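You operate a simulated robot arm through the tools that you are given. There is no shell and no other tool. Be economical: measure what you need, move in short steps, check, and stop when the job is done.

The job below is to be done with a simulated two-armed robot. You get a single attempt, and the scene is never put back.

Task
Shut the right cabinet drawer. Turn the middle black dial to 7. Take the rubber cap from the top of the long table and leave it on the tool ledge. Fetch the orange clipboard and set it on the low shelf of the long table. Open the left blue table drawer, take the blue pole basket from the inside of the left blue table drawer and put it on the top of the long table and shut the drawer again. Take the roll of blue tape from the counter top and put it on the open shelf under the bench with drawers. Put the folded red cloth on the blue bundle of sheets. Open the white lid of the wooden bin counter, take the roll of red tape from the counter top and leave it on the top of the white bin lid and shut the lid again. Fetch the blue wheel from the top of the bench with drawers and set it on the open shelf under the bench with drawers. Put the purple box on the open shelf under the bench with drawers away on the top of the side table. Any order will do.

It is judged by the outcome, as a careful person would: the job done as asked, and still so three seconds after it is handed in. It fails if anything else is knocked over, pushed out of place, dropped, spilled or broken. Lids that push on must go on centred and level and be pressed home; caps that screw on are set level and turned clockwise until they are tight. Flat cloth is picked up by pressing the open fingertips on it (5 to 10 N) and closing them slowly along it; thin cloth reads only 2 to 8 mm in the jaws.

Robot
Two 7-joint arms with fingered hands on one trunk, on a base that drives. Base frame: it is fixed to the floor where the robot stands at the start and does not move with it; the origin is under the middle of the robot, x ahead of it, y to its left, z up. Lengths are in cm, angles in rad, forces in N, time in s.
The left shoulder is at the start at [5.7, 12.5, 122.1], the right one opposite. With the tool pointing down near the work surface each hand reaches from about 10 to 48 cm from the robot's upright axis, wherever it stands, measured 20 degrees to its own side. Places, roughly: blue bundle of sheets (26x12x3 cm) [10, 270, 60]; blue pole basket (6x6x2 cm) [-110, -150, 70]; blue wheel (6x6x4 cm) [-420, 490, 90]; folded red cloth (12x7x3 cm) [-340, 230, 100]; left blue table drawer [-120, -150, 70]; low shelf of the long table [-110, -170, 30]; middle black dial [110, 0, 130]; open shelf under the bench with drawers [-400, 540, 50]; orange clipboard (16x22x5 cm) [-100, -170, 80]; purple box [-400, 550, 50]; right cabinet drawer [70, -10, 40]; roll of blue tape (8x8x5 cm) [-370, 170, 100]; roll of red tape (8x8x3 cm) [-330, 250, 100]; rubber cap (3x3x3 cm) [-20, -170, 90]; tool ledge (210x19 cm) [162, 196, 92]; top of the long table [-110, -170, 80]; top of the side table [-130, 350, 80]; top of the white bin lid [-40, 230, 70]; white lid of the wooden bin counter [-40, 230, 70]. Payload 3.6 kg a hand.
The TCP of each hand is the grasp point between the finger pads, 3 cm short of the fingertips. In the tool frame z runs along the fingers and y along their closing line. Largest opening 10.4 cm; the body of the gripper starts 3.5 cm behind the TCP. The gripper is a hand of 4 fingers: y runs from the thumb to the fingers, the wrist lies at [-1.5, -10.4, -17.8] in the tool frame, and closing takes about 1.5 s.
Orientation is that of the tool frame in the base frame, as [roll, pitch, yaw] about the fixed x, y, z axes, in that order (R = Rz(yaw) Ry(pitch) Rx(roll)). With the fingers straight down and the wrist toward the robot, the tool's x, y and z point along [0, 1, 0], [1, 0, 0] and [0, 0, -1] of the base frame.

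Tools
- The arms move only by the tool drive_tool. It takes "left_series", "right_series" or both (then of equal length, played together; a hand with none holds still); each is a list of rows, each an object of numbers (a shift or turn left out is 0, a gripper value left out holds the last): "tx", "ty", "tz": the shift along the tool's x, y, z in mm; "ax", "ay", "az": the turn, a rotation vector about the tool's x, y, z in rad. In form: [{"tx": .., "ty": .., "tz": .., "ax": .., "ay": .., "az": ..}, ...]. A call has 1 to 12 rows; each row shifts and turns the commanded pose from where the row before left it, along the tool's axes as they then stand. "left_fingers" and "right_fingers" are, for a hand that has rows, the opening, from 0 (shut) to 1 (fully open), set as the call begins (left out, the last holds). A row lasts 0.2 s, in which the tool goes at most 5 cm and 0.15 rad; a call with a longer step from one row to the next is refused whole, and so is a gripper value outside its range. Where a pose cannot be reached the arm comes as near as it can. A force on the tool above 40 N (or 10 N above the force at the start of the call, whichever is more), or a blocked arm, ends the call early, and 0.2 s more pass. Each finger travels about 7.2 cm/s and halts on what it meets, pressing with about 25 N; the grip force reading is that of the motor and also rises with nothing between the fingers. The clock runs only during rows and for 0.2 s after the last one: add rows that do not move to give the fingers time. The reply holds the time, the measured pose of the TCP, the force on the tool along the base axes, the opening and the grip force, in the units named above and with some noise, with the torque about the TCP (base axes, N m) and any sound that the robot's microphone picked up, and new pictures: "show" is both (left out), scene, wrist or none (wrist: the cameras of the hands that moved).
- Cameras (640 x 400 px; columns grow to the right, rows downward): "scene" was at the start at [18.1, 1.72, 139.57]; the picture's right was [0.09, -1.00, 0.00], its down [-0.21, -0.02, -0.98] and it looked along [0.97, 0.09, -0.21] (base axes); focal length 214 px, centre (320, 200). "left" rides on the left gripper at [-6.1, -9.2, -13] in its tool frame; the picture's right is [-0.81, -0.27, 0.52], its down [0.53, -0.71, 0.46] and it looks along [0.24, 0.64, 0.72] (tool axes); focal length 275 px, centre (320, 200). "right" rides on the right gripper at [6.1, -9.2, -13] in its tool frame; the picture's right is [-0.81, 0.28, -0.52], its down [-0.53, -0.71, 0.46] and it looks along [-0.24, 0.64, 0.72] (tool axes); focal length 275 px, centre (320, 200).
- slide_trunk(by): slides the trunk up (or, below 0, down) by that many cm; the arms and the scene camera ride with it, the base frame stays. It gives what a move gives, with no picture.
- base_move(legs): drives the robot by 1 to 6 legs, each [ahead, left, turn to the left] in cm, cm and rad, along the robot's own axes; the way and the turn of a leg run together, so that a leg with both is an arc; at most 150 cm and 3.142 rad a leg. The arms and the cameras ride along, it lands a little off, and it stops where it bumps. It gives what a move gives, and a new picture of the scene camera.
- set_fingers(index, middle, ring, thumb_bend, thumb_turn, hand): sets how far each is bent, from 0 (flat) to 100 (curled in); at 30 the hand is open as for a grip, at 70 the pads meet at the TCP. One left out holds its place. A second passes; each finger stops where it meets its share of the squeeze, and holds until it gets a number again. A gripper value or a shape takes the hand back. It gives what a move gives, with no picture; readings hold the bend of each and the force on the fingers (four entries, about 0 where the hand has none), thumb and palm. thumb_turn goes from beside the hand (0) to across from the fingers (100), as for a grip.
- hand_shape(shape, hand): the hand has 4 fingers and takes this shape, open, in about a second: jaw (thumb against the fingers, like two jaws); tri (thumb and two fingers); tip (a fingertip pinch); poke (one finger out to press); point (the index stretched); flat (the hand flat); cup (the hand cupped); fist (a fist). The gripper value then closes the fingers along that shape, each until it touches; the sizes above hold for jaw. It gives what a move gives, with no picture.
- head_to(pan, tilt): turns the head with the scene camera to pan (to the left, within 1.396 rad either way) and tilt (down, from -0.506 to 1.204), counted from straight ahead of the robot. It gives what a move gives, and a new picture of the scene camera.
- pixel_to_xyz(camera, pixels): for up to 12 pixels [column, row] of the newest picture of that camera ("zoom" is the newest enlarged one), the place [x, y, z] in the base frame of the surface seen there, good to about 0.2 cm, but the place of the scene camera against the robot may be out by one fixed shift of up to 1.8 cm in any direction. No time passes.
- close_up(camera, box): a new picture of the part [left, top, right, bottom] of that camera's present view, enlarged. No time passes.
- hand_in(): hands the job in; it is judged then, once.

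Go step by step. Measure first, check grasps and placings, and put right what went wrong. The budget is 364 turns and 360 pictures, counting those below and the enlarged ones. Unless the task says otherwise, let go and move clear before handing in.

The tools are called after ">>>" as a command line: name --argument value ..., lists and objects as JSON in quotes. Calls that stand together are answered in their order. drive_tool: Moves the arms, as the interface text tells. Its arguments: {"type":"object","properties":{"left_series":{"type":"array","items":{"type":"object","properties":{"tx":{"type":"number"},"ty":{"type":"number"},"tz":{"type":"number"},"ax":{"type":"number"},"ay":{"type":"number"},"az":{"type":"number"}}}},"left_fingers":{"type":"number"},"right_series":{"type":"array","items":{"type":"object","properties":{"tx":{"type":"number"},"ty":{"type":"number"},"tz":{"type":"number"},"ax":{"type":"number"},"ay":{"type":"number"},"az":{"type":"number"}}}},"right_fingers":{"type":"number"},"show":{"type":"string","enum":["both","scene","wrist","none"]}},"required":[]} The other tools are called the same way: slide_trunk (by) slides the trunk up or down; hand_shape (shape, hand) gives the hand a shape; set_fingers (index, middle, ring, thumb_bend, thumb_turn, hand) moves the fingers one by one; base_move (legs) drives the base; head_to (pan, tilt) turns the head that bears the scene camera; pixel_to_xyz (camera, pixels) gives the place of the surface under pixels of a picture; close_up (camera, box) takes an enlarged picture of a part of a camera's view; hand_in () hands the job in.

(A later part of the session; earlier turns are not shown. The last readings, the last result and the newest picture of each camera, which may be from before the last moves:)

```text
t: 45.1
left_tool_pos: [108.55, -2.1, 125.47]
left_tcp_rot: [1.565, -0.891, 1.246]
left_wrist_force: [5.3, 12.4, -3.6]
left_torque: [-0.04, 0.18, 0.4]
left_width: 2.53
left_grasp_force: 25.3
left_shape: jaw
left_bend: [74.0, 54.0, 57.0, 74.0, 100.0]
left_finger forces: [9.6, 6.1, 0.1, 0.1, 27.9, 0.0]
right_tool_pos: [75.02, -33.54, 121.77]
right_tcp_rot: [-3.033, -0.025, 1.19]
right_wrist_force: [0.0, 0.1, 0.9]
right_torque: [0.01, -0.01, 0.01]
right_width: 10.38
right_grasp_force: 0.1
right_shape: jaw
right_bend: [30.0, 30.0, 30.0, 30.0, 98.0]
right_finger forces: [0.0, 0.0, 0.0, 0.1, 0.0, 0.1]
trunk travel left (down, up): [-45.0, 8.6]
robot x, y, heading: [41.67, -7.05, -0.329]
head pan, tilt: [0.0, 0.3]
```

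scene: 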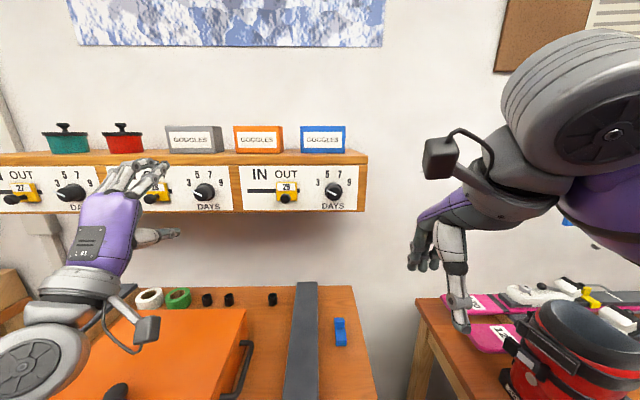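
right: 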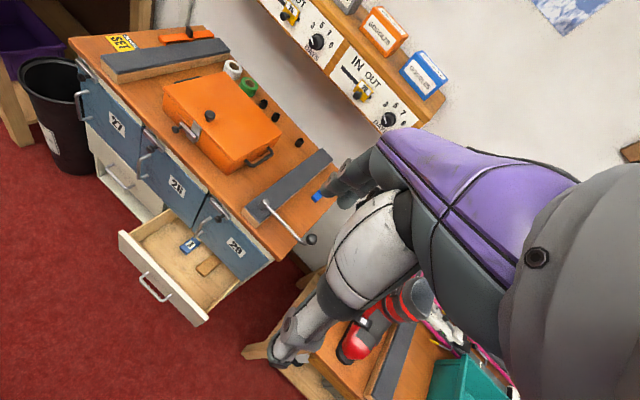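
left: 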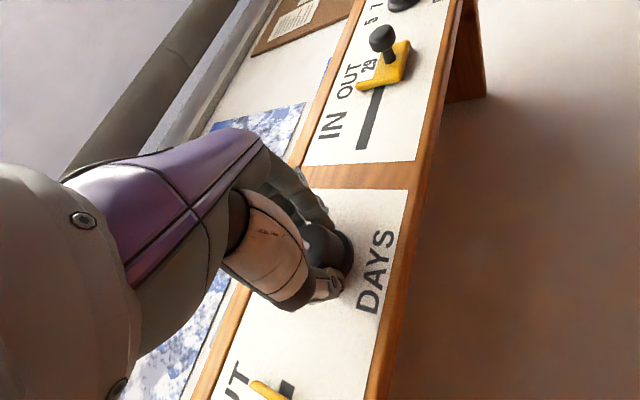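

Rotated. Now open the fingers, back off, and view the pointer.

>>> drive_tool --left_series '[{}, {}, {}, {}, {}, {}, {}, {"tz": -30}, {"tz": -40}, {"tz": -30}, {}]' --left_fingers 1 --show "wrist"

>>> close_up --camera "scene" --box '[90, 140, 250, 230]'

```text
t: 47.5
left_tool_pos: [98.9, 0.88, 125.4]
left_tcp_rot: [1.565, -0.889, 1.244]
left_wrist_force: [0.6, -0.2, -0.1]
left_torque: [0.0, -0.05, 0.0]
left_width: 10.4
left_grasp_force: 0.0
left_shape: jaw
left_bend: [30.0, 30.0, 30.0, 30.0, 98.0]
left_finger forces: [0.1, 0.0, 0.0, 0.1, 0.0, 0.1]
right_tool_pos: [74.89, -33.7, 121.63]
right_tcp_rot: [-3.032, -0.03, 1.19]
right_wrist_force: [0.1, 0.5, 0.4]
right_torque: [0.03, -0.01, -0.01]
right_width: 10.4
right_grasp_force: 0.1
right_shape: jaw
right_bend: [30.0, 30.0, 30.0, 30.0, 98.0]
right_finger forces: [0.0, 0.0, 0.0, 0.1, 0.0, 0.0]
trunk travel left (down, up): [-45.0, 8.6]
robot x, y, heading: [41.48, -6.62, -0.334]
head pan, tilt: [0.0, 0.3]
```

left: 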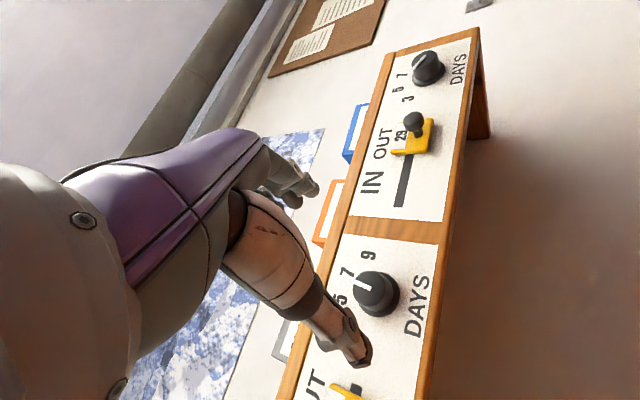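

```text
4.00 times, centred on (170, 185) of scene
```

zoom: 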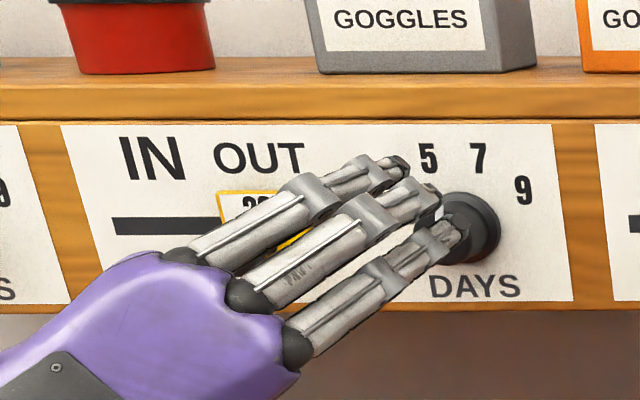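

>>> close_up --camera "left" --box '[310, 230, 450, 340]'

>>> pixel_to_xyz --camera "left" --pixels '[[359, 288], [364, 288], [369, 289], [373, 290], [348, 272], [370, 255], [340, 301]]'

```text
3.64 times, centred on (380, 285) of left
```

zoom: 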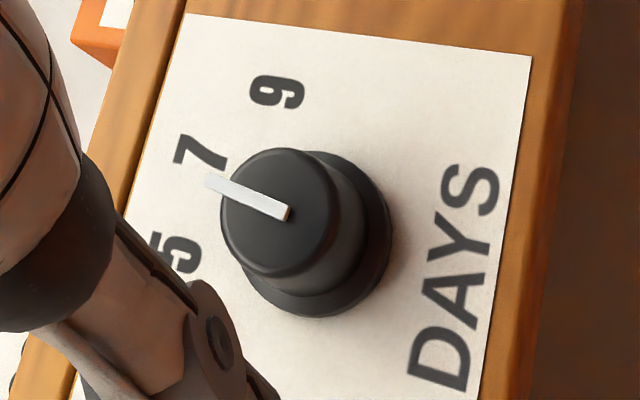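

```text
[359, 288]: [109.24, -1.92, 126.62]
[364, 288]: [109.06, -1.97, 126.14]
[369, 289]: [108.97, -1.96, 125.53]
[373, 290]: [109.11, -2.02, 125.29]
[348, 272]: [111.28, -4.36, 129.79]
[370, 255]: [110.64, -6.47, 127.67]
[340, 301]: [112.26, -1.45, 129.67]
```

>>> pixel_to_xyz --camera "zoom" --pixels '[[285, 213], [270, 207], [255, 200], [240, 193], [228, 188], [217, 183]]'

```text
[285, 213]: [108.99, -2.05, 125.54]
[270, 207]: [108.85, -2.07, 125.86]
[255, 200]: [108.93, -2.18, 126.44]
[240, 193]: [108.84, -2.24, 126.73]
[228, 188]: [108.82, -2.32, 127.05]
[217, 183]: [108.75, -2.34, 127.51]
```

The pointer sits about 9° short of 7 (measured ~80° versus 72°). I'll grip again and turn 0.17 rad more.

>>> drive_tool --left_series '[{"tz": 30}, {"tz": 40}, {"tz": 30}, {}]' --show "none"

>>> drive_tool --left_series '[{}, {}, {}, {}, {}, {}, {}, {}, {"az": 0.06}, {"az": 0.06}, {"az": 0.05}, {}]' --left_fingers 0 --show "none"

>>> drive_tool --left_series '[{}, {}, {}, {}, {}, {}, {}, {"tz": -30}, {"tz": -40}, {"tz": -30}, {}]' --left_fingers 1 --show "none"

>>> close_up --camera "left" --box '[310, 230, 450, 340]'

```text
t: 48.5
left_tool_pos: [108.47, -2.32, 125.44]
left_tcp_rot: [1.564, -0.891, 1.245]
left_wrist_force: [-0.3, 0.0, -0.7]
left_torque: [0.02, 0.02, 0.0]
left_width: 10.38
left_grasp_force: 0.1
left_shape: jaw
left_bend: [30.0, 30.0, 30.0, 30.0, 98.0]
left_finger forces: [0.0, 0.0, 0.0, 0.0, 0.1, 0.0]
right_tool_pos: [74.86, -33.63, 121.7]
right_tcp_rot: [-3.035, -0.028, 1.187]
right_wrist_force: [-0.3, 0.3, -0.6]
right_torque: [-0.01, -0.03, 0.0]
right_width: 10.38
right_grasp_force: 0.0
right_shape: jaw
right_bend: [30.0, 30.0, 30.0, 30.0, 98.0]
right_finger forces: [0.0, 0.0, 0.0, 0.1, 0.0, 0.1]
trunk travel left (down, up): [-45.0, 8.6]
robot x, y, heading: [41.43, -6.74, -0.331]
head pan, tilt: [0.0, 0.3]
```

```text
t: 51.1
left_tool_pos: [108.48, -2.24, 125.45]
left_tcp_rot: [1.565, -1.057, 1.245]
left_wrist_force: [-1.1, 5.6, -4.5]
left_torque: [0.03, 0.14, 0.13]
left_width: 2.43
left_grasp_force: 24.9
left_shape: jaw
left_bend: [73.0, 57.0, 63.0, 74.0, 100.0]
left_finger forces: [11.3, 6.8, 0.0, 0.0, 24.6, 0.0]
right_tool_pos: [74.96, -33.61, 121.68]
right_tcp_rot: [-3.034, -0.028, 1.191]
right_wrist_force: [-0.3, -0.6, 0.8]
right_torque: [-0.01, 0.0, -0.01]
right_width: 10.39
right_grasp_force: 0.0
right_shape: jaw
right_bend: [30.0, 30.0, 30.0, 30.0, 98.0]
right_finger forces: [0.1, 0.1, 0.1, 0.1, 0.0, 0.0]
trunk travel left (down, up): [-45.0, 8.6]
robot x, y, heading: [42.14, -6.97, -0.336]
head pan, tilt: [0.0, 0.3]
```

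```text
t: 53.5
left_tool_pos: [98.89, 0.85, 125.47]
left_tcp_rot: [1.565, -1.06, 1.245]
left_wrist_force: [-0.3, -0.3, 0.3]
left_torque: [0.02, 0.01, -0.01]
left_width: 10.37
left_grasp_force: 0.0
left_shape: jaw
left_bend: [30.0, 30.0, 30.0, 30.0, 98.0]
left_finger forces: [0.1, 0.0, 0.1, 0.1, 0.0, 0.0]
right_tool_pos: [74.93, -33.77, 121.65]
right_tcp_rot: [-3.033, -0.03, 1.188]
right_wrist_force: [0.0, 0.2, -0.3]
right_torque: [-0.01, 0.02, 0.0]
right_width: 10.36
right_grasp_force: 0.1
right_shape: jaw
right_bend: [30.0, 30.0, 30.0, 30.0, 98.0]
right_finger forces: [0.0, 0.0, 0.1, 0.1, 0.0, 0.1]
trunk travel left (down, up): [-45.0, 8.6]
robot x, y, heading: [41.4, -6.62, -0.33]
head pan, tilt: [0.0, 0.3]
```

```text
3.64 times, centred on (380, 285) of left
```

zoom: 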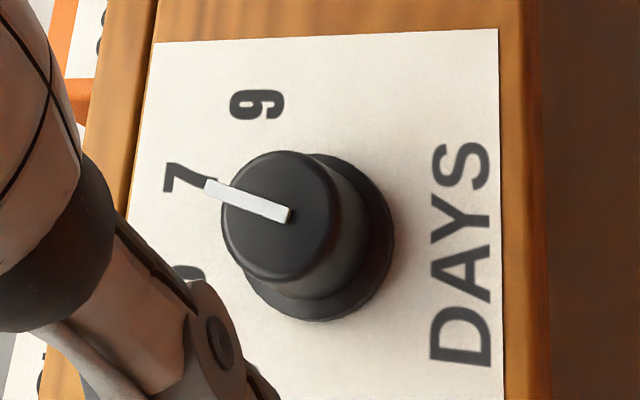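

>>> pixel_to_xyz --camera "zoom" --pixels '[[285, 214], [270, 208], [255, 202], [240, 196], [225, 190], [212, 185], [185, 178], [258, 105]]'

```text
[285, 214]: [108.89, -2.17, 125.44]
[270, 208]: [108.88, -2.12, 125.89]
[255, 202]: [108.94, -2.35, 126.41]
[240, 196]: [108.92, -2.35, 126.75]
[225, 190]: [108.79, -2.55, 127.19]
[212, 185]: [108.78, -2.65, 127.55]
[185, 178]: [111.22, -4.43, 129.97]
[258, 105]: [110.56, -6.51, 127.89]
```

The pointer is now close to 7, but still about 3–6° short; one more small turn of 0.10 rad.

>>> drive_tool --left_series '[{"tz": 30}, {"tz": 40}, {"tz": 30}, {}]' --show "none"

>>> drive_tool --left_series '[{}, {}, {}, {}, {}, {}, {}, {}, {"az": 0.05}, {"az": 0.05}, {}, {}]' --left_fingers 0 --show "none"

>>> drive_tool --left_series '[{}, {}, {}, {}, {}, {}, {}, {"tz": -30}, {"tz": -40}, {"tz": -40}, {"tz": -40}, {}]' --left_fingers 1 --show "none"

>>> drive_tool --left_series '[{"az": -0.14}, {"az": -0.14}, {"az": -0.14}, {"az": -0.14}, {"az": -0.14}, {"az": -0.14}, {"az": -0.14}, {"az": -0.14}, {"az": -0.04}, {"tz": -40}]' --show "none"

>>> base_move --legs '[[-10, 0, 0]]'

>>> close_up --camera "left" --box '[300, 200, 500, 330]'

```text
t: 54.5
left_tool_pos: [108.27, -2.46, 125.45]
left_tcp_rot: [1.56, -1.06, 1.247]
left_wrist_force: [0.0, 1.1, -0.5]
left_torque: [0.03, 0.02, -0.04]
left_width: 10.36
left_grasp_force: 0.1
left_shape: jaw
left_bend: [30.0, 30.0, 30.0, 30.0, 98.0]
left_finger forces: [0.0, 0.1, 0.0, 0.0, 0.1, 0.0]
right_tool_pos: [74.84, -33.63, 121.7]
right_tcp_rot: [-3.038, -0.027, 1.188]
right_wrist_force: [0.0, 0.1, -0.5]
right_torque: [0.03, 0.02, 0.04]
right_width: 10.36
right_grasp_force: 0.2
right_shape: jaw
right_bend: [30.0, 30.0, 30.0, 30.0, 98.0]
right_finger forces: [0.0, 0.0, 0.0, 0.1, 0.0, 0.0]
trunk travel left (down, up): [-45.0, 8.6]
robot x, y, heading: [41.13, -6.68, -0.334]
head pan, tilt: [0.0, 0.3]
```

```text
t: 57.1
left_tool_pos: [108.43, -2.32, 125.4]
left_tcp_rot: [1.565, -1.16, 1.243]
left_wrist_force: [-0.1, 2.8, -4.2]
left_torque: [0.02, 0.12, 0.02]
left_width: 2.4
left_grasp_force: 25.0
left_shape: jaw
left_bend: [73.0, 58.0, 66.0, 74.0, 100.0]
left_finger forces: [12.3, 7.1, 0.1, 0.0, 22.4, 0.0]
right_tool_pos: [75.08, -33.67, 121.61]
right_tcp_rot: [-3.034, -0.027, 1.188]
right_wrist_force: [-0.4, 0.1, -0.4]
right_torque: [-0.01, -0.02, 0.02]
right_width: 10.4
right_grasp_force: 0.1
right_shape: jaw
right_bend: [30.0, 30.0, 30.0, 30.0, 98.0]
right_finger forces: [0.0, 0.0, 0.0, 0.1, 0.1, 0.0]
trunk travel left (down, up): [-45.0, 8.6]
robot x, y, heading: [41.55, -7.05, -0.338]
head pan, tilt: [0.0, 0.3]
```

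```text
t: 59.7
left_tool_pos: [94.21, 2.5, 125.52]
left_tcp_rot: [1.562, -1.16, 1.246]
left_wrist_force: [0.1, 0.8, 0.1]
left_torque: [-0.01, -0.03, -0.01]
left_width: 10.37
left_grasp_force: 0.1
left_shape: jaw
left_bend: [30.0, 30.0, 30.0, 30.0, 98.0]
left_finger forces: [0.0, 0.0, 0.1, 0.1, 0.1, 0.0]
right_tool_pos: [75.1, -33.67, 121.63]
right_tcp_rot: [-3.031, -0.029, 1.189]
right_wrist_force: [-0.8, 1.2, 0.1]
right_torque: [0.02, 0.04, 0.01]
right_width: 10.41
right_grasp_force: 0.0
right_shape: jaw
right_bend: [30.0, 30.0, 30.0, 30.0, 98.0]
right_finger forces: [0.1, 0.0, 0.1, 0.0, 0.0, 0.1]
trunk travel left (down, up): [-45.0, 8.6]
robot x, y, heading: [41.48, -6.75, -0.333]
head pan, tilt: [0.0, 0.3]
```

```text
t: 61.9
left_tool_pos: [92.46, 4.0, 124.65]
left_tcp_rot: [1.566, 0.001, 1.239]
left_wrist_force: [-0.3, -0.3, 0.0]
left_torque: [0.01, 0.0, 0.0]
left_width: 10.35
left_grasp_force: 0.1
left_shape: jaw
left_bend: [30.0, 30.0, 30.0, 30.0, 98.0]
left_finger forces: [0.0, 0.1, 0.0, 0.1, 0.0, 0.1]
left hand out of reach, approached as far as the arm can: row 10
right_tool_pos: [74.74, -33.65, 121.69]
right_tcp_rot: [-3.034, -0.028, 1.188]
right_wrist_force: [0.1, 0.1, 1.8]
right_torque: [0.0, 0.02, 0.0]
right_width: 10.36
right_grasp_force: 0.0
right_shape: jaw
right_bend: [30.0, 30.0, 30.0, 30.0, 98.0]
right_finger forces: [0.0, 0.0, 0.0, 0.1, 0.0, 0.0]
trunk travel left (down, up): [-45.0, 8.6]
robot x, y, heading: [42.01, -6.91, -0.333]
head pan, tilt: [0.0, 0.3]
```

```text
t: 63.0
left_tool_pos: [83.1, 7.21, 124.67]
left_tcp_rot: [1.565, 0.0, 1.237]
left_wrist_force: [-1.0, 0.2, 0.1]
left_torque: [0.01, 0.02, -0.01]
left_width: 10.38
left_grasp_force: 0.0
left_shape: jaw
left_bend: [30.0, 30.0, 30.0, 30.0, 98.0]
left_finger forces: [0.0, 0.0, 0.0, 0.0, 0.0, 0.1]
right_tool_pos: [65.48, -30.53, 121.68]
right_tcp_rot: [-3.033, -0.028, 1.189]
right_wrist_force: [0.4, -0.7, -0.2]
right_torque: [0.03, -0.01, 0.0]
right_width: 10.36
right_grasp_force: 0.1
right_shape: jaw
right_bend: [30.0, 30.0, 30.0, 30.0, 98.0]
right_finger forces: [0.1, 0.0, 0.0, 0.0, 0.1, 0.1]
trunk travel left (down, up): [-45.0, 8.6]
robot x, y, heading: [32.19, -3.51, -0.33]
head pan, tilt: [0.0, 0.3]
```

scene: 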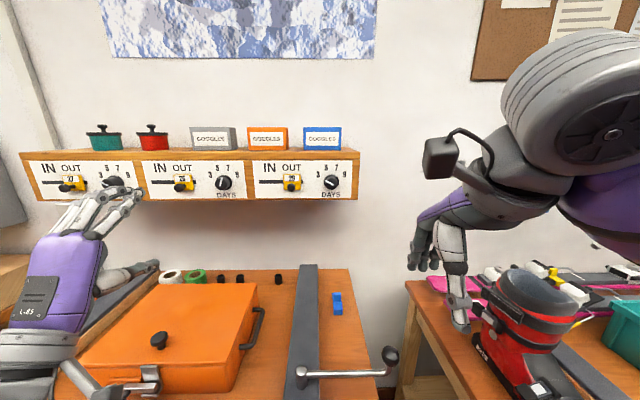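

```text
3.08 times, centred on (400, 265) of left
```

zoom: 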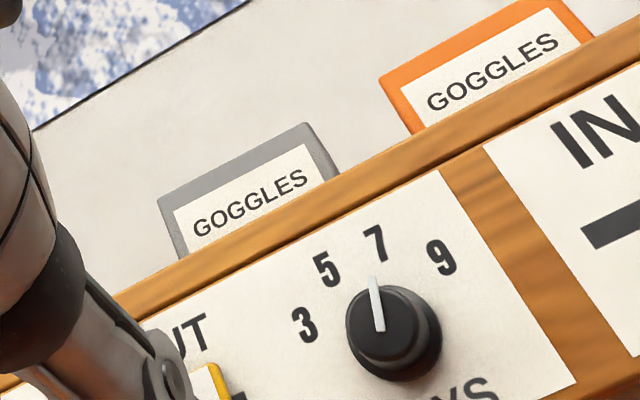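

>>> close_up --camera "scene" --box '[180, 150, 270, 206]'

```text
7.11 times, centred on (225, 178) of scene
```

zoom: 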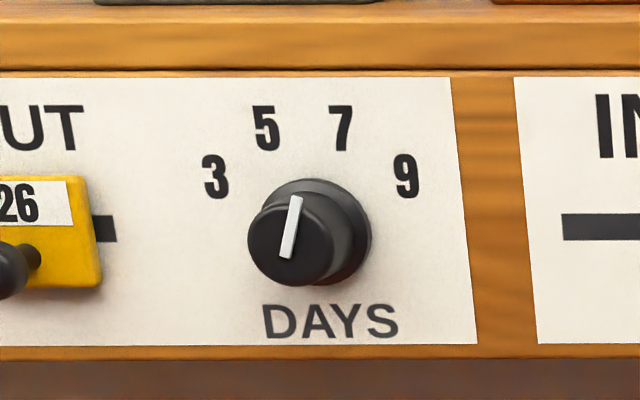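

From the front the pointer reads about 80° versus 74° for the 7; each turn evidently loses ~0.1 rad to finger give. I'll do one more turn of 0.2 rad to centre it on 7.

>>> base_move --legs '[[14, 0, 0]]'

>>> drive_tool --left_series '[{"tx": -5, "ty": 8}, {"tz": 20}, {"tz": 20}, {}]' --show "none"

```text
t: 64.3
left_tool_pos: [96.4, 2.71, 124.66]
left_tcp_rot: [1.567, 0.0, 1.239]
left_wrist_force: [0.3, 0.4, 0.3]
left_torque: [-0.01, 0.01, 0.01]
left_width: 10.39
left_grasp_force: 0.0
left_shape: jaw
left_bend: [30.0, 30.0, 30.0, 30.0, 98.0]
left_finger forces: [0.0, 0.1, 0.1, 0.0, 0.0, 0.1]
right_tool_pos: [78.69, -34.98, 121.57]
right_tcp_rot: [-3.034, -0.027, 1.191]
right_wrist_force: [-0.2, 0.5, -0.2]
right_torque: [-0.02, 0.04, -0.06]
right_width: 10.39
right_grasp_force: 0.1
right_shape: jaw
right_bend: [30.0, 30.0, 30.0, 30.0, 98.0]
right_finger forces: [0.0, 0.0, 0.0, 0.1, 0.1, 0.1]
trunk travel left (down, up): [-45.0, 8.6]
robot x, y, heading: [45.55, -8.3, -0.328]
head pan, tilt: [0.0, 0.3]
```

scene: 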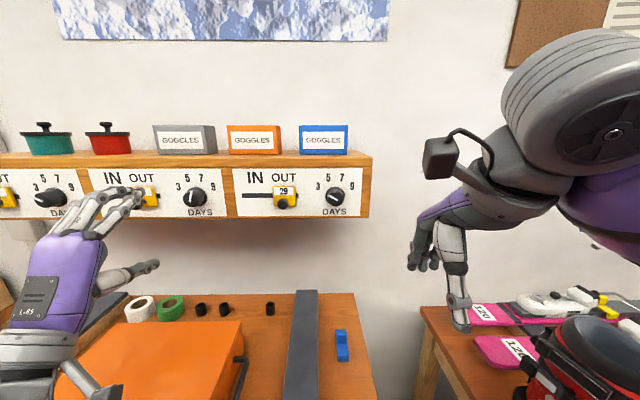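

```text
t: 65.3
left_tool_pos: [100.24, 0.94, 125.28]
left_tcp_rot: [1.566, 0.0, 1.237]
left_wrist_force: [0.1, -0.1, 0.0]
left_torque: [-0.02, 0.0, -0.01]
left_width: 10.39
left_grasp_force: 0.0
left_shape: jaw
left_bend: [30.0, 30.0, 30.0, 30.0, 98.0]
left_finger forces: [0.1, 0.0, 0.1, 0.0, 0.0, 0.1]
left hand out of reach, approached as far as the arm can: row 1
right_tool_pos: [78.56, -34.94, 121.75]
right_tcp_rot: [-3.032, -0.03, 1.191]
right_wrist_force: [0.0, -0.3, 0.4]
right_torque: [0.02, 0.0, 0.01]
right_width: 10.4
right_grasp_force: 0.0
right_shape: jaw
right_bend: [30.0, 30.0, 30.0, 30.0, 98.0]
right_finger forces: [0.1, 0.1, 0.1, 0.1, 0.0, 0.0]
trunk travel left (down, up): [-45.0, 8.6]
robot x, y, heading: [45.54, -8.13, -0.327]
head pan, tilt: [0.0, 0.3]
```

>>> drive_tool --left_series '[{"tx": -2, "tz": 30}, {"tz": 30}, {"tz": 28}, {}]' --show "none"

>>> drive_tool --left_series '[{}, {}, {}, {}, {}, {}, {}, {}, {"az": 0.07}, {"az": 0.07}, {"az": 0.07}, {}]' --left_fingers 0 --show "none"

>>> drive_tool --left_series '[{}, {}, {}, {}, {}, {}, {}, {"tz": -30}, {"tz": -40}, {"tz": -40}, {}]' --left_fingers 1 --show "none"

>>> base_move --legs '[[-14, 0, 0]]'

>>> close_up --camera "scene" --box '[180, 150, 270, 206]'

```text
t: 66.3
left_tool_pos: [108.45, -2.04, 125.41]
left_tcp_rot: [1.565, 0.0, 1.237]
left_wrist_force: [0.4, -0.1, 0.1]
left_torque: [0.02, 0.01, 0.01]
left_width: 10.37
left_grasp_force: 0.0
left_shape: jaw
left_bend: [30.0, 30.0, 30.0, 30.0, 98.0]
left_finger forces: [0.1, 0.1, 0.0, 0.0, 0.1, 0.1]
right_tool_pos: [78.72, -34.9, 121.57]
right_tcp_rot: [-3.035, -0.027, 1.192]
right_wrist_force: [-0.8, 0.5, -0.5]
right_torque: [0.0, -0.02, 0.04]
right_width: 10.39
right_grasp_force: 0.0
right_shape: jaw
right_bend: [30.0, 30.0, 30.0, 30.0, 98.0]
right_finger forces: [0.0, 0.0, 0.0, 0.0, 0.1, 0.0]
trunk travel left (down, up): [-45.0, 8.6]
robot x, y, heading: [45.66, -8.1, -0.333]
head pan, tilt: [0.0, 0.3]
```

```text
t: 68.9
left_tool_pos: [108.53, -1.88, 125.42]
left_tcp_rot: [1.566, -0.211, 1.242]
left_wrist_force: [0.0, 2.6, -3.2]
left_torque: [-0.03, 0.05, 0.08]
left_width: 2.56
left_grasp_force: 24.8
left_shape: jaw
left_bend: [74.0, 54.0, 57.0, 75.0, 100.0]
left_finger forces: [12.0, 8.0, 0.0, 0.0, 23.4, 0.1]
right_tool_pos: [78.75, -34.84, 121.64]
right_tcp_rot: [-3.036, -0.026, 1.191]
right_wrist_force: [0.1, 0.2, 0.1]
right_torque: [-0.04, -0.03, 0.01]
right_width: 10.37
right_grasp_force: 0.1
right_shape: jaw
right_bend: [30.0, 30.0, 30.0, 30.0, 98.0]
right_finger forces: [0.1, 0.1, 0.0, 0.0, 0.1, 0.1]
trunk travel left (down, up): [-45.0, 8.6]
robot x, y, heading: [45.42, -7.83, -0.328]
head pan, tilt: [0.0, 0.3]
```

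```text
t: 71.3
left_tool_pos: [98.22, 1.48, 125.26]
left_tcp_rot: [1.566, -0.211, 1.24]
left_wrist_force: [0.2, 0.1, 0.2]
left_torque: [-0.01, 0.03, 0.02]
left_width: 10.38
left_grasp_force: 0.1
left_shape: jaw
left_bend: [30.0, 30.0, 30.0, 30.0, 98.0]
left_finger forces: [0.0, 0.1, 0.0, 0.0, 0.0, 0.0]
right_tool_pos: [78.71, -34.97, 121.56]
right_tcp_rot: [-3.033, -0.028, 1.191]
right_wrist_force: [0.5, 0.6, 0.7]
right_torque: [0.0, 0.07, 0.02]
right_width: 10.34
right_grasp_force: 0.2
right_shape: jaw
right_bend: [30.0, 30.0, 30.0, 30.0, 98.0]
right_finger forces: [0.1, 0.0, 0.0, 0.0, 0.0, 0.0]
trunk travel left (down, up): [-45.0, 8.6]
robot x, y, heading: [45.59, -7.77, -0.333]
head pan, tilt: [0.0, 0.3]
```

```text
t: 72.7
left_tool_pos: [84.85, 5.95, 125.39]
left_tcp_rot: [1.565, -0.209, 1.24]
left_wrist_force: [-0.5, 0.2, -0.2]
left_torque: [0.02, 0.01, 0.0]
left_width: 10.36
left_grasp_force: 0.0
left_shape: jaw
left_bend: [30.0, 30.0, 30.0, 30.0, 98.0]
left_finger forces: [0.0, 0.0, 0.0, 0.0, 0.0, 0.0]
right_tool_pos: [65.36, -30.3, 121.57]
right_tcp_rot: [-3.034, -0.032, 1.189]
right_wrist_force: [-0.7, -0.1, 0.3]
right_torque: [-0.04, 0.0, 0.03]
right_width: 10.39
right_grasp_force: 0.1
right_shape: jaw
right_bend: [30.0, 30.0, 30.0, 30.0, 98.0]
right_finger forces: [0.0, 0.1, 0.0, 0.0, 0.0, 0.1]
trunk travel left (down, up): [-45.0, 8.6]
robot x, y, heading: [32.23, -3.38, -0.326]
head pan, tilt: [0.0, 0.3]
```

scene: 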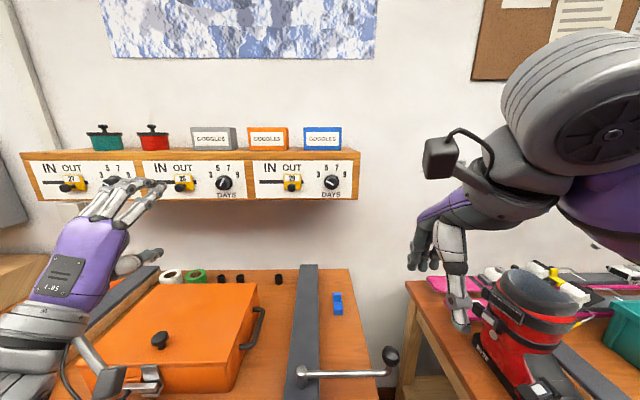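

```text
7.11 times, centred on (225, 178) of scene
```

zoom: 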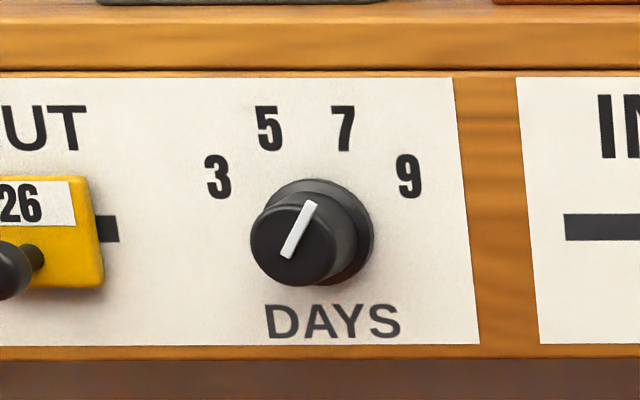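

The pointer now reads ~67° versus 74° for the 7, a slight overshoot; I'll turn it back 0.11 rad to centre it.

>>> base_move --legs '[[14, 0, 0]]'

```text
t: 74.0
left_tool_pos: [98.32, 1.45, 125.15]
left_tcp_rot: [1.566, -0.21, 1.24]
left_wrist_force: [0.2, 0.1, 0.0]
left_torque: [0.02, -0.01, 0.0]
left_width: 10.37
left_grasp_force: 0.1
left_shape: jaw
left_bend: [30.0, 30.0, 30.0, 30.0, 98.0]
left_finger forces: [0.0, 0.1, 0.0, 0.1, 0.0, 0.1]
right_tool_pos: [78.62, -34.95, 121.67]
right_tcp_rot: [-3.033, -0.031, 1.188]
right_wrist_force: [0.0, -0.4, -0.3]
right_torque: [0.06, 0.02, -0.02]
right_width: 10.37
right_grasp_force: 0.0
right_shape: jaw
right_bend: [30.0, 30.0, 30.0, 30.0, 98.0]
right_finger forces: [0.1, 0.0, 0.0, 0.0, 0.0, 0.1]
trunk travel left (down, up): [-45.0, 8.6]
robot x, y, heading: [45.53, -7.58, -0.329]
head pan, tilt: [0.0, 0.3]
```

scene: 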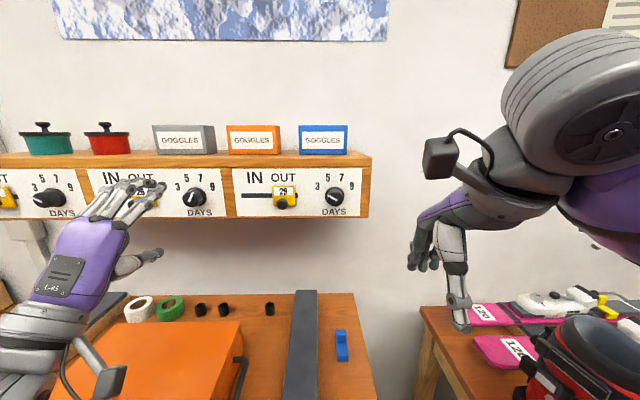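

>>> drive_tool --left_series '[{"tz": 35, "ty": 2}, {"tz": 35}, {"tz": 37}, {}]' --show "none"

>>> drive_tool --left_series '[{}, {}, {}, {}, {}, {}, {}, {}, {"az": -0.06}, {"az": -0.06}, {}, {}]' --left_fingers 0 --show "none"

>>> drive_tool --left_series '[{}, {}, {}, {}, {}, {}, {}, {"tz": -30}, {"tz": -40}, {"tz": -40}, {}]' --left_fingers 1 --show "none"

>>> base_move --legs '[[-14, 0, 0]]'

>>> close_up --camera "scene" --box '[180, 150, 270, 206]'

```text
t: 75.0
left_tool_pos: [108.31, -2.17, 125.59]
left_tcp_rot: [1.565, -0.21, 1.237]
left_wrist_force: [0.5, -0.8, 0.8]
left_torque: [0.0, 0.0, -0.01]
left_width: 10.38
left_grasp_force: 0.0
left_shape: jaw
left_bend: [30.0, 30.0, 30.0, 30.0, 98.0]
left_finger forces: [0.0, 0.1, 0.0, 0.0, 0.0, 0.0]
right_tool_pos: [78.55, -34.97, 121.77]
right_tcp_rot: [-3.036, -0.029, 1.19]
right_wrist_force: [-0.1, 0.0, -0.1]
right_torque: [-0.01, -0.02, 0.03]
right_width: 10.37
right_grasp_force: 0.0
right_shape: jaw
right_bend: [30.0, 30.0, 30.0, 30.0, 98.0]
right_finger forces: [0.0, 0.0, 0.1, 0.0, 0.0, 0.0]
trunk travel left (down, up): [-45.0, 8.6]
robot x, y, heading: [45.65, -8.25, -0.336]
head pan, tilt: [0.0, 0.3]
```

```text
t: 77.6
left_tool_pos: [108.31, -2.16, 125.51]
left_tcp_rot: [1.565, -0.089, 1.24]
left_wrist_force: [-1.2, -2.4, -1.8]
left_torque: [0.03, 0.01, -0.03]
left_width: 2.56
left_grasp_force: 24.2
left_shape: jaw
left_bend: [74.0, 55.0, 60.0, 75.0, 100.0]
left_finger forces: [13.1, 6.6, 0.0, 0.0, 22.2, 0.0]
right_tool_pos: [78.61, -35.03, 121.74]
right_tcp_rot: [-3.034, -0.03, 1.19]
right_wrist_force: [0.4, 0.9, -0.5]
right_torque: [0.02, 0.01, 0.0]
right_width: 10.37
right_grasp_force: 0.1
right_shape: jaw
right_bend: [30.0, 30.0, 30.0, 30.0, 98.0]
right_finger forces: [0.0, 0.0, 0.1, 0.0, 0.0, 0.0]
trunk travel left (down, up): [-45.0, 8.6]
robot x, y, heading: [45.37, -8.05, -0.331]
head pan, tilt: [0.0, 0.3]
```

```text
t: 80.0
left_tool_pos: [97.9, 1.62, 125.37]
left_tcp_rot: [1.566, -0.091, 1.238]
left_wrist_force: [-0.8, 0.1, 0.0]
left_torque: [-0.02, -0.01, 0.02]
left_width: 10.37
left_grasp_force: 0.0
left_shape: jaw
left_bend: [30.0, 30.0, 30.0, 30.0, 98.0]
left_finger forces: [0.0, 0.0, 0.0, 0.0, 0.0, 0.0]
right_tool_pos: [78.65, -34.99, 121.61]
right_tcp_rot: [-3.034, -0.029, 1.189]
right_wrist_force: [-0.5, 0.4, -0.1]
right_torque: [0.01, 0.0, 0.0]
right_width: 10.39
right_grasp_force: 0.1
right_shape: jaw
right_bend: [30.0, 30.0, 30.0, 30.0, 98.0]
right_finger forces: [0.0, 0.1, 0.0, 0.0, 0.1, 0.1]
trunk travel left (down, up): [-45.0, 8.6]
robot x, y, heading: [45.21, -7.71, -0.331]
head pan, tilt: [0.0, 0.3]
```

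```text
t: 81.3
left_tool_pos: [84.75, 6.12, 125.52]
left_tcp_rot: [1.565, -0.091, 1.236]
left_wrist_force: [0.0, 0.2, -0.1]
left_torque: [0.01, 0.0, 0.03]
left_width: 10.36
left_grasp_force: 0.0
left_shape: jaw
left_bend: [30.0, 30.0, 30.0, 30.0, 98.0]
left_finger forces: [0.1, 0.2, 0.0, 0.0, 0.0, 0.0]
right_tool_pos: [65.52, -30.38, 121.69]
right_tcp_rot: [-3.034, -0.03, 1.191]
right_wrist_force: [0.0, -0.5, -0.2]
right_torque: [-0.02, 0.0, 0.01]
right_width: 10.35
right_grasp_force: 0.0
right_shape: jaw
right_bend: [30.0, 30.0, 30.0, 30.0, 98.0]
right_finger forces: [0.0, 0.1, 0.0, 0.0, 0.1, 0.0]
trunk travel left (down, up): [-45.0, 8.6]
robot x, y, heading: [32.44, -3.34, -0.33]
head pan, tilt: [0.0, 0.3]
```

scene: 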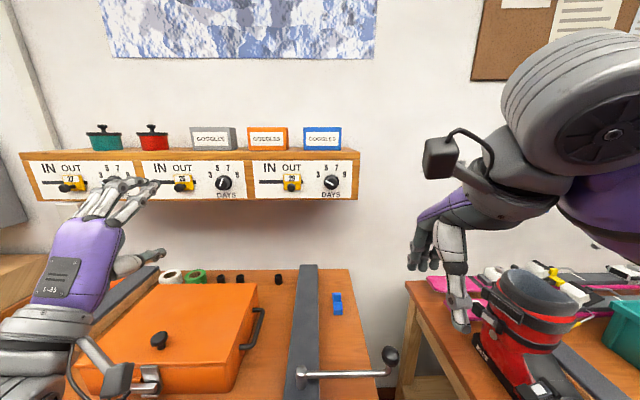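

```text
7.11 times, centred on (225, 178) of scene
```

zoom: 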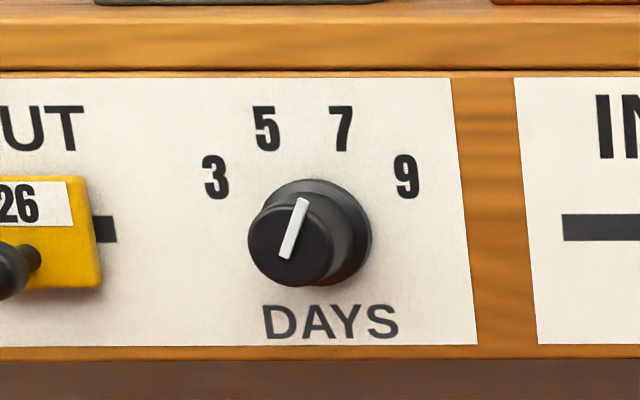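

The pointer now lines up with 7 (74° against 74°). Dial done; I'll back away, fold the left hand down, and turn toward the long table at the right (−y).

>>> base_move --legs '[[-40, 0, 0], [0, 0, -1.24]]'

>>> drive_tool --left_series '[{"az": -0.09, "ax": 0.14, "tz": -20}, {"ax": 0.14, "tz": -20}, {"ax": 0.14, "tz": -20}, {"ax": 0.14, "tz": -20}, {"ax": 0.14, "tz": -10}, {"ax": 0.14}, {"ax": 0.14}, {"ax": 0.14}, {"ax": 0.14}, {"ax": 0.14}, {"ax": 0.14}, {"ax": 0.03}]' --right_series '[{"tz": 20}, {"tz": 30}, {"tz": 30}, {"tz": 30}, {"tz": 30}, {"tz": 30}, {}, {}, {}, {}, {}, {}]' --show "scene"

```text
t: 86.9
left_tool_pos: [20.3, -37.08, 125.58]
left_tcp_rot: [1.565, -0.091, -0.006]
left_wrist_force: [0.5, 0.3, -0.5]
left_torque: [0.02, 0.0, 0.02]
left_width: 10.38
left_grasp_force: 0.1
left_shape: jaw
left_bend: [30.0, 30.0, 30.0, 30.0, 98.0]
left_finger forces: [0.1, 0.0, 0.1, 0.1, 0.0, 0.1]
right_tool_pos: [-20.52, -30.56, 121.65]
right_tcp_rot: [-3.034, -0.031, -0.057]
right_wrist_force: [-0.3, 0.0, 0.8]
right_torque: [-0.01, -0.01, -0.03]
right_width: 10.38
right_grasp_force: 0.0
right_shape: jaw
right_bend: [30.0, 30.0, 30.0, 30.0, 98.0]
right_finger forces: [0.0, 0.1, 0.0, 0.0, 0.0, 0.1]
trunk travel left (down, up): [-45.0, 8.6]
robot x, y, heading: [-5.55, 9.35, -1.575]
head pan, tilt: [0.0, 0.3]
```

scene: 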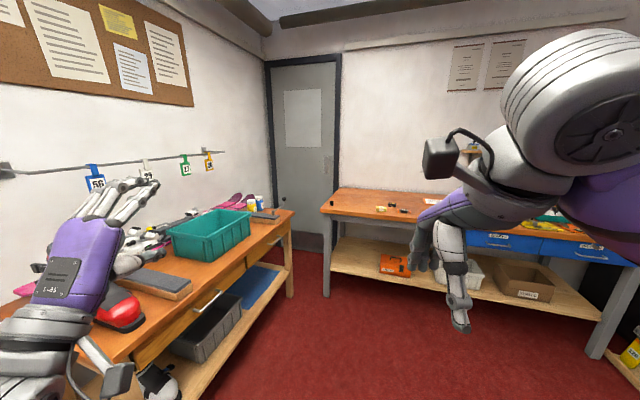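

```text
refused: row 1 steps farther than a row can; nothing moved
```

>>> drive_tool --left_series '[{"az": -0.09, "ax": 0.1, "tz": -20}, {"ax": 0.14, "tz": -20}, {"ax": 0.14, "tz": -20}, {"ax": 0.14, "tz": -20}, {"ax": 0.14, "tz": -10}, {"ax": 0.14}, {"ax": 0.14}, {"ax": 0.14}, {"ax": 0.14}, {"ax": 0.14}, {"ax": 0.14}, {"ax": 0.07}]' --right_series '[{"tz": 20}, {"tz": 30}, {"tz": 30}, {"tz": 30}, {"tz": 30}, {"tz": 30}, {}, {}, {}, {}, {}, {}]' --show "scene"

```text
t: 89.5
left_tool_pos: [24.69, -36.48, 126.58]
left_tcp_rot: [3.137, 0.001, -0.002]
left_wrist_force: [-0.1, -0.3, 0.6]
left_torque: [0.01, 0.0, 0.02]
left_width: 10.38
left_grasp_force: 0.1
left_shape: jaw
left_bend: [30.0, 30.0, 30.0, 30.0, 98.0]
left_finger forces: [0.0, 0.1, 0.0, 0.0, 0.0, 0.0]
left hand out of reach, approached as far as the arm can: row 1, 2, 3, 4
right_tool_pos: [-20.01, -28.63, 104.75]
right_tcp_rot: [-3.033, -0.028, -0.058]
right_wrist_force: [0.6, -0.4, 1.0]
right_torque: [0.0, 0.02, 0.03]
right_width: 10.38
right_grasp_force: 0.0
right_shape: jaw
right_bend: [30.0, 30.0, 30.0, 30.0, 98.0]
right_finger forces: [0.0, 0.1, 0.0, 0.0, 0.1, 0.0]
trunk travel left (down, up): [-45.0, 8.6]
robot x, y, heading: [-5.5, 9.34, -1.573]
head pan, tilt: [0.0, 0.3]
```

scene: 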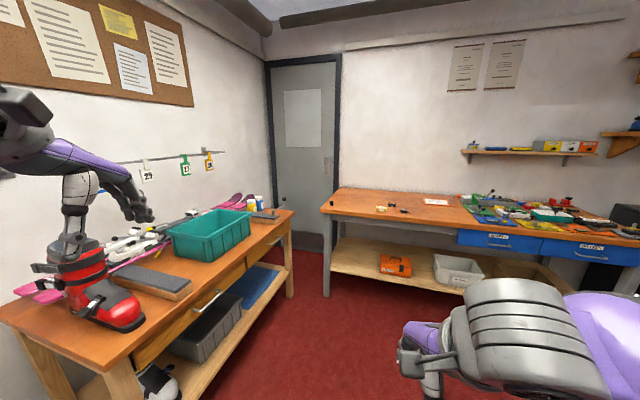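

The long table is ahead-right: two blue drawers at (500,240) and (590,250), a cluster of items on it. I'll measure it and zoom.

>>> pixel_to_xyz --camera "scene" --pixels '[[325, 212], [335, 190], [470, 232], [332, 203], [381, 208], [403, 210], [500, 240], [590, 250], [337, 262], [395, 265], [555, 213], [438, 202]]'

>>> close_up --camera "scene" --box '[310, 170, 640, 300]'

```text
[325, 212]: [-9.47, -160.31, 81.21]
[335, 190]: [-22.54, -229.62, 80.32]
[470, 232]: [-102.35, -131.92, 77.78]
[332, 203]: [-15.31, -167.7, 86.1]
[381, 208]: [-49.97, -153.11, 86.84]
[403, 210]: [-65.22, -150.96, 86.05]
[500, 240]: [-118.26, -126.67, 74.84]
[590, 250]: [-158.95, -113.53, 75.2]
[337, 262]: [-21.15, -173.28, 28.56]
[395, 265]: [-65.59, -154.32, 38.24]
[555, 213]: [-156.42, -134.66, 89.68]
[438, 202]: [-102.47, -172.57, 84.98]
```

```text
1.94 times, centred on (475, 235) of scene
```

zoom: 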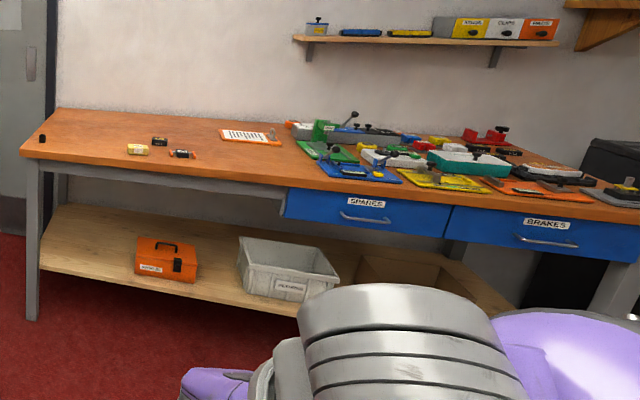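

The table front runs along d=(−.955,.295); I'd face it at heading −1.87. Before driving there I'll look right to see what is along the way.

>>> head_to --pan -0.9 --tilt 0.5

```text
t: 90.7
left_tool_pos: [24.54, -36.74, 126.51]
left_tcp_rot: [3.133, -0.002, -0.003]
left_wrist_force: [-0.5, 0.5, -0.5]
left_torque: [0.02, 0.01, -0.02]
left_width: 10.36
left_grasp_force: 0.0
left_shape: jaw
left_bend: [30.0, 30.0, 30.0, 30.0, 98.0]
left_finger forces: [0.0, 0.0, 0.0, 0.0, 0.0, 0.0]
right_tool_pos: [-19.86, -28.64, 104.65]
right_tcp_rot: [-3.034, -0.029, -0.057]
right_wrist_force: [0.3, 0.6, 0.6]
right_torque: [0.0, -0.05, 0.03]
right_width: 10.38
right_grasp_force: 0.0
right_shape: jaw
right_bend: [30.0, 30.0, 30.0, 30.0, 98.0]
right_finger forces: [0.0, 0.1, 0.0, 0.0, 0.1, 0.0]
trunk travel left (down, up): [-45.0, 8.6]
robot x, y, heading: [-5.84, 9.35, -1.577]
head pan, tilt: [-0.901, 0.499]
```

scene: 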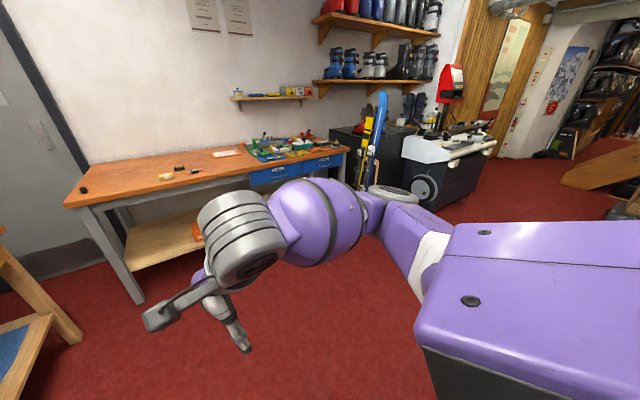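

The floor between here and the table is clear. I'll translate then turn to face it.

>>> base_move --legs '[[88, -82, 0], [0, 0, -0.297]]'

>>> head_to --pan 0 --tilt 0.65

```text
t: 99.3
left_tool_pos: [-72.39, -130.26, 126.6]
left_tcp_rot: [3.135, 0.0, -0.291]
left_wrist_force: [-0.3, -0.7, 0.4]
left_torque: [-0.01, 0.01, -0.02]
left_width: 10.4
left_grasp_force: 0.1
left_shape: jaw
left_bend: [30.0, 30.0, 30.0, 30.0, 98.0]
left_finger forces: [0.0, 0.1, 0.0, 0.0, 0.0, 0.0]
right_tool_pos: [-112.84, -110.08, 104.71]
right_tcp_rot: [-3.032, -0.03, -0.345]
right_wrist_force: [-0.7, 0.1, -0.3]
right_torque: [0.0, -0.01, 0.01]
right_width: 10.37
right_grasp_force: 0.0
right_shape: jaw
right_bend: [30.0, 30.0, 30.0, 30.0, 98.0]
right_finger forces: [0.0, 0.0, 0.0, 0.0, 0.0, 0.1]
trunk travel left (down, up): [-45.0, 8.6]
robot x, y, heading: [-88.23, -77.15, -1.866]
head pan, tilt: [-0.901, 0.499]
```

scene: 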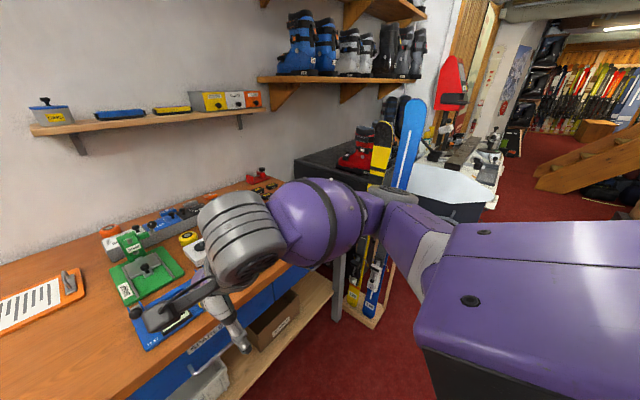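

```text
t: 100.5
left_tool_pos: [-72.3, -130.2, 126.51]
left_tcp_rot: [3.135, -0.001, -0.292]
left_wrist_force: [0.6, -0.1, -0.1]
left_torque: [0.02, -0.01, 0.02]
left_width: 10.37
left_grasp_force: 0.1
left_shape: jaw
left_bend: [30.0, 30.0, 30.0, 30.0, 98.0]
left_finger forces: [0.0, 0.0, 0.0, 0.0, 0.0, 0.0]
right_tool_pos: [-112.72, -110.01, 104.77]
right_tcp_rot: [-3.035, -0.03, -0.346]
right_wrist_force: [-0.3, -0.2, -0.6]
right_torque: [-0.01, 0.02, 0.01]
right_width: 10.4
right_grasp_force: 0.0
right_shape: jaw
right_bend: [30.0, 30.0, 30.0, 30.0, 98.0]
right_finger forces: [0.0, 0.0, 0.1, 0.1, 0.1, 0.0]
trunk travel left (down, up): [-45.0, 8.6]
robot x, y, heading: [-88.13, -76.98, -1.867]
head pan, tilt: [0.0, 0.649]
```

scene: 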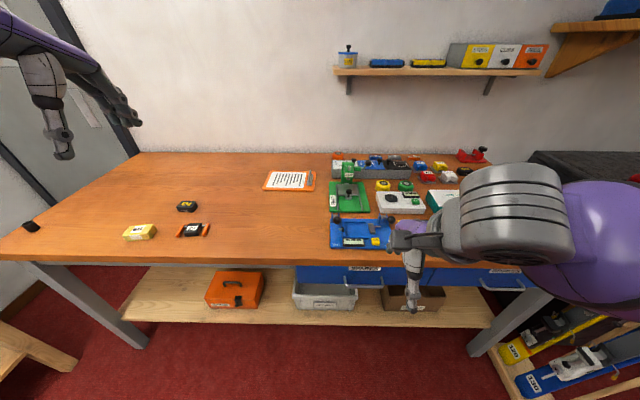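

Square view of the table: clipboard at (290,180), cap at (31,226), SPARES drawer label at (365,268). Measuring key points.

>>> pixel_to_xyz --camera "scene" --pixels '[[263, 187], [313, 189], [266, 170], [315, 171], [308, 179], [250, 262], [250, 153], [365, 283], [31, 226], [180, 290], [160, 318], [325, 309]]'

>>> close_up --camera "scene" --box '[240, 150, 400, 300]'

```text
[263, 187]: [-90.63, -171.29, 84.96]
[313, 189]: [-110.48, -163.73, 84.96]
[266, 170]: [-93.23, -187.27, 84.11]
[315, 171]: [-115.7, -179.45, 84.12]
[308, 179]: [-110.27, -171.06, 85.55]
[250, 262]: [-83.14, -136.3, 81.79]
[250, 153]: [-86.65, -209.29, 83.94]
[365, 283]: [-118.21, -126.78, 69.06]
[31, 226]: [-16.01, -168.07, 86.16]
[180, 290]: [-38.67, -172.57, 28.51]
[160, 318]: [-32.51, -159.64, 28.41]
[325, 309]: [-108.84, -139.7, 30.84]
```

```text
2.67 times, centred on (320, 225) of scene
```

zoom: 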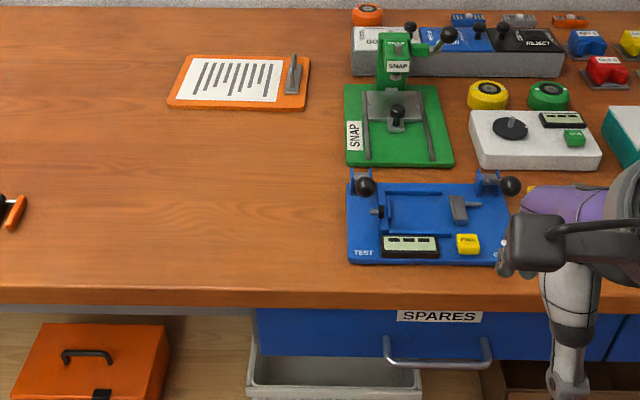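

The clipboard's clip at (308,179) lies about 41 cm past the front edge. I'll raise the right hand clear, tilt the left hand 45° forward, then drive closer.

>>> drive_tool --left_series '[{"ax": -0.13}, {"ax": -0.13}, {"ax": -0.13}, {"ax": -0.13}, {"ax": -0.13}, {"ax": -0.135}, {}]' --right_series '[{"tz": -25}, {"tz": -25}, {"tz": -25}, {"tz": -25}, {"tz": -25}, {"tz": -25}, {}]' --show "none"

>>> base_move --legs '[[20, -11, 0]]'

```text
t: 102.1
left_tool_pos: [-72.27, -130.21, 126.58]
left_tcp_rot: [2.348, -0.001, -0.288]
left_wrist_force: [0.1, -0.4, 0.0]
left_torque: [0.02, 0.05, 0.03]
left_width: 10.38
left_grasp_force: 0.0
left_shape: jaw
left_bend: [30.0, 30.0, 30.0, 30.0, 98.0]
left_finger forces: [0.0, 0.1, 0.0, 0.1, 0.0, 0.1]
right_tool_pos: [-113.62, -111.43, 119.67]
right_tcp_rot: [-3.033, -0.028, -0.345]
right_wrist_force: [-1.0, -0.5, 0.1]
right_torque: [0.01, 0.02, 0.02]
right_width: 10.39
right_grasp_force: 0.0
right_shape: jaw
right_bend: [30.0, 30.0, 30.0, 30.0, 98.0]
right_finger forces: [0.0, 0.1, 0.0, 0.1, 0.0, 0.0]
trunk travel left (down, up): [-45.0, 8.6]
robot x, y, heading: [-88.12, -77.52, -1.867]
head pan, tilt: [0.0, 0.649]
```

```text
t: 103.8
left_tool_pos: [-88.57, -146.18, 126.63]
left_tcp_rot: [2.35, 0.0, -0.289]
left_wrist_force: [0.0, 0.0, 0.5]
left_torque: [-0.03, 0.02, 0.02]
left_width: 10.38
left_grasp_force: 0.0
left_shape: jaw
left_bend: [30.0, 30.0, 30.0, 30.0, 98.0]
left_finger forces: [0.1, 0.1, 0.0, 0.1, 0.1, 0.0]
right_tool_pos: [-129.97, -127.4, 119.6]
right_tcp_rot: [-3.034, -0.03, -0.343]
right_wrist_force: [0.5, -0.2, 0.4]
right_torque: [0.04, 0.0, -0.01]
right_width: 10.35
right_grasp_force: 0.0
right_shape: jaw
right_bend: [30.0, 30.0, 30.0, 30.0, 98.0]
right_finger forces: [0.0, 0.0, 0.0, 0.1, 0.1, 0.0]
trunk travel left (down, up): [-45.0, 8.6]
robot x, y, heading: [-104.01, -93.15, -1.865]
head pan, tilt: [0.0, 0.649]
```

scene: 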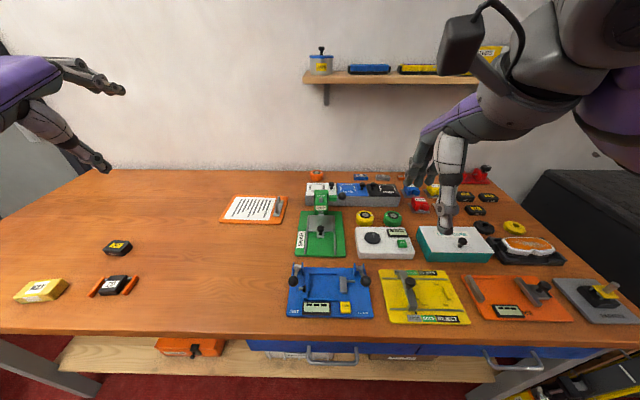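

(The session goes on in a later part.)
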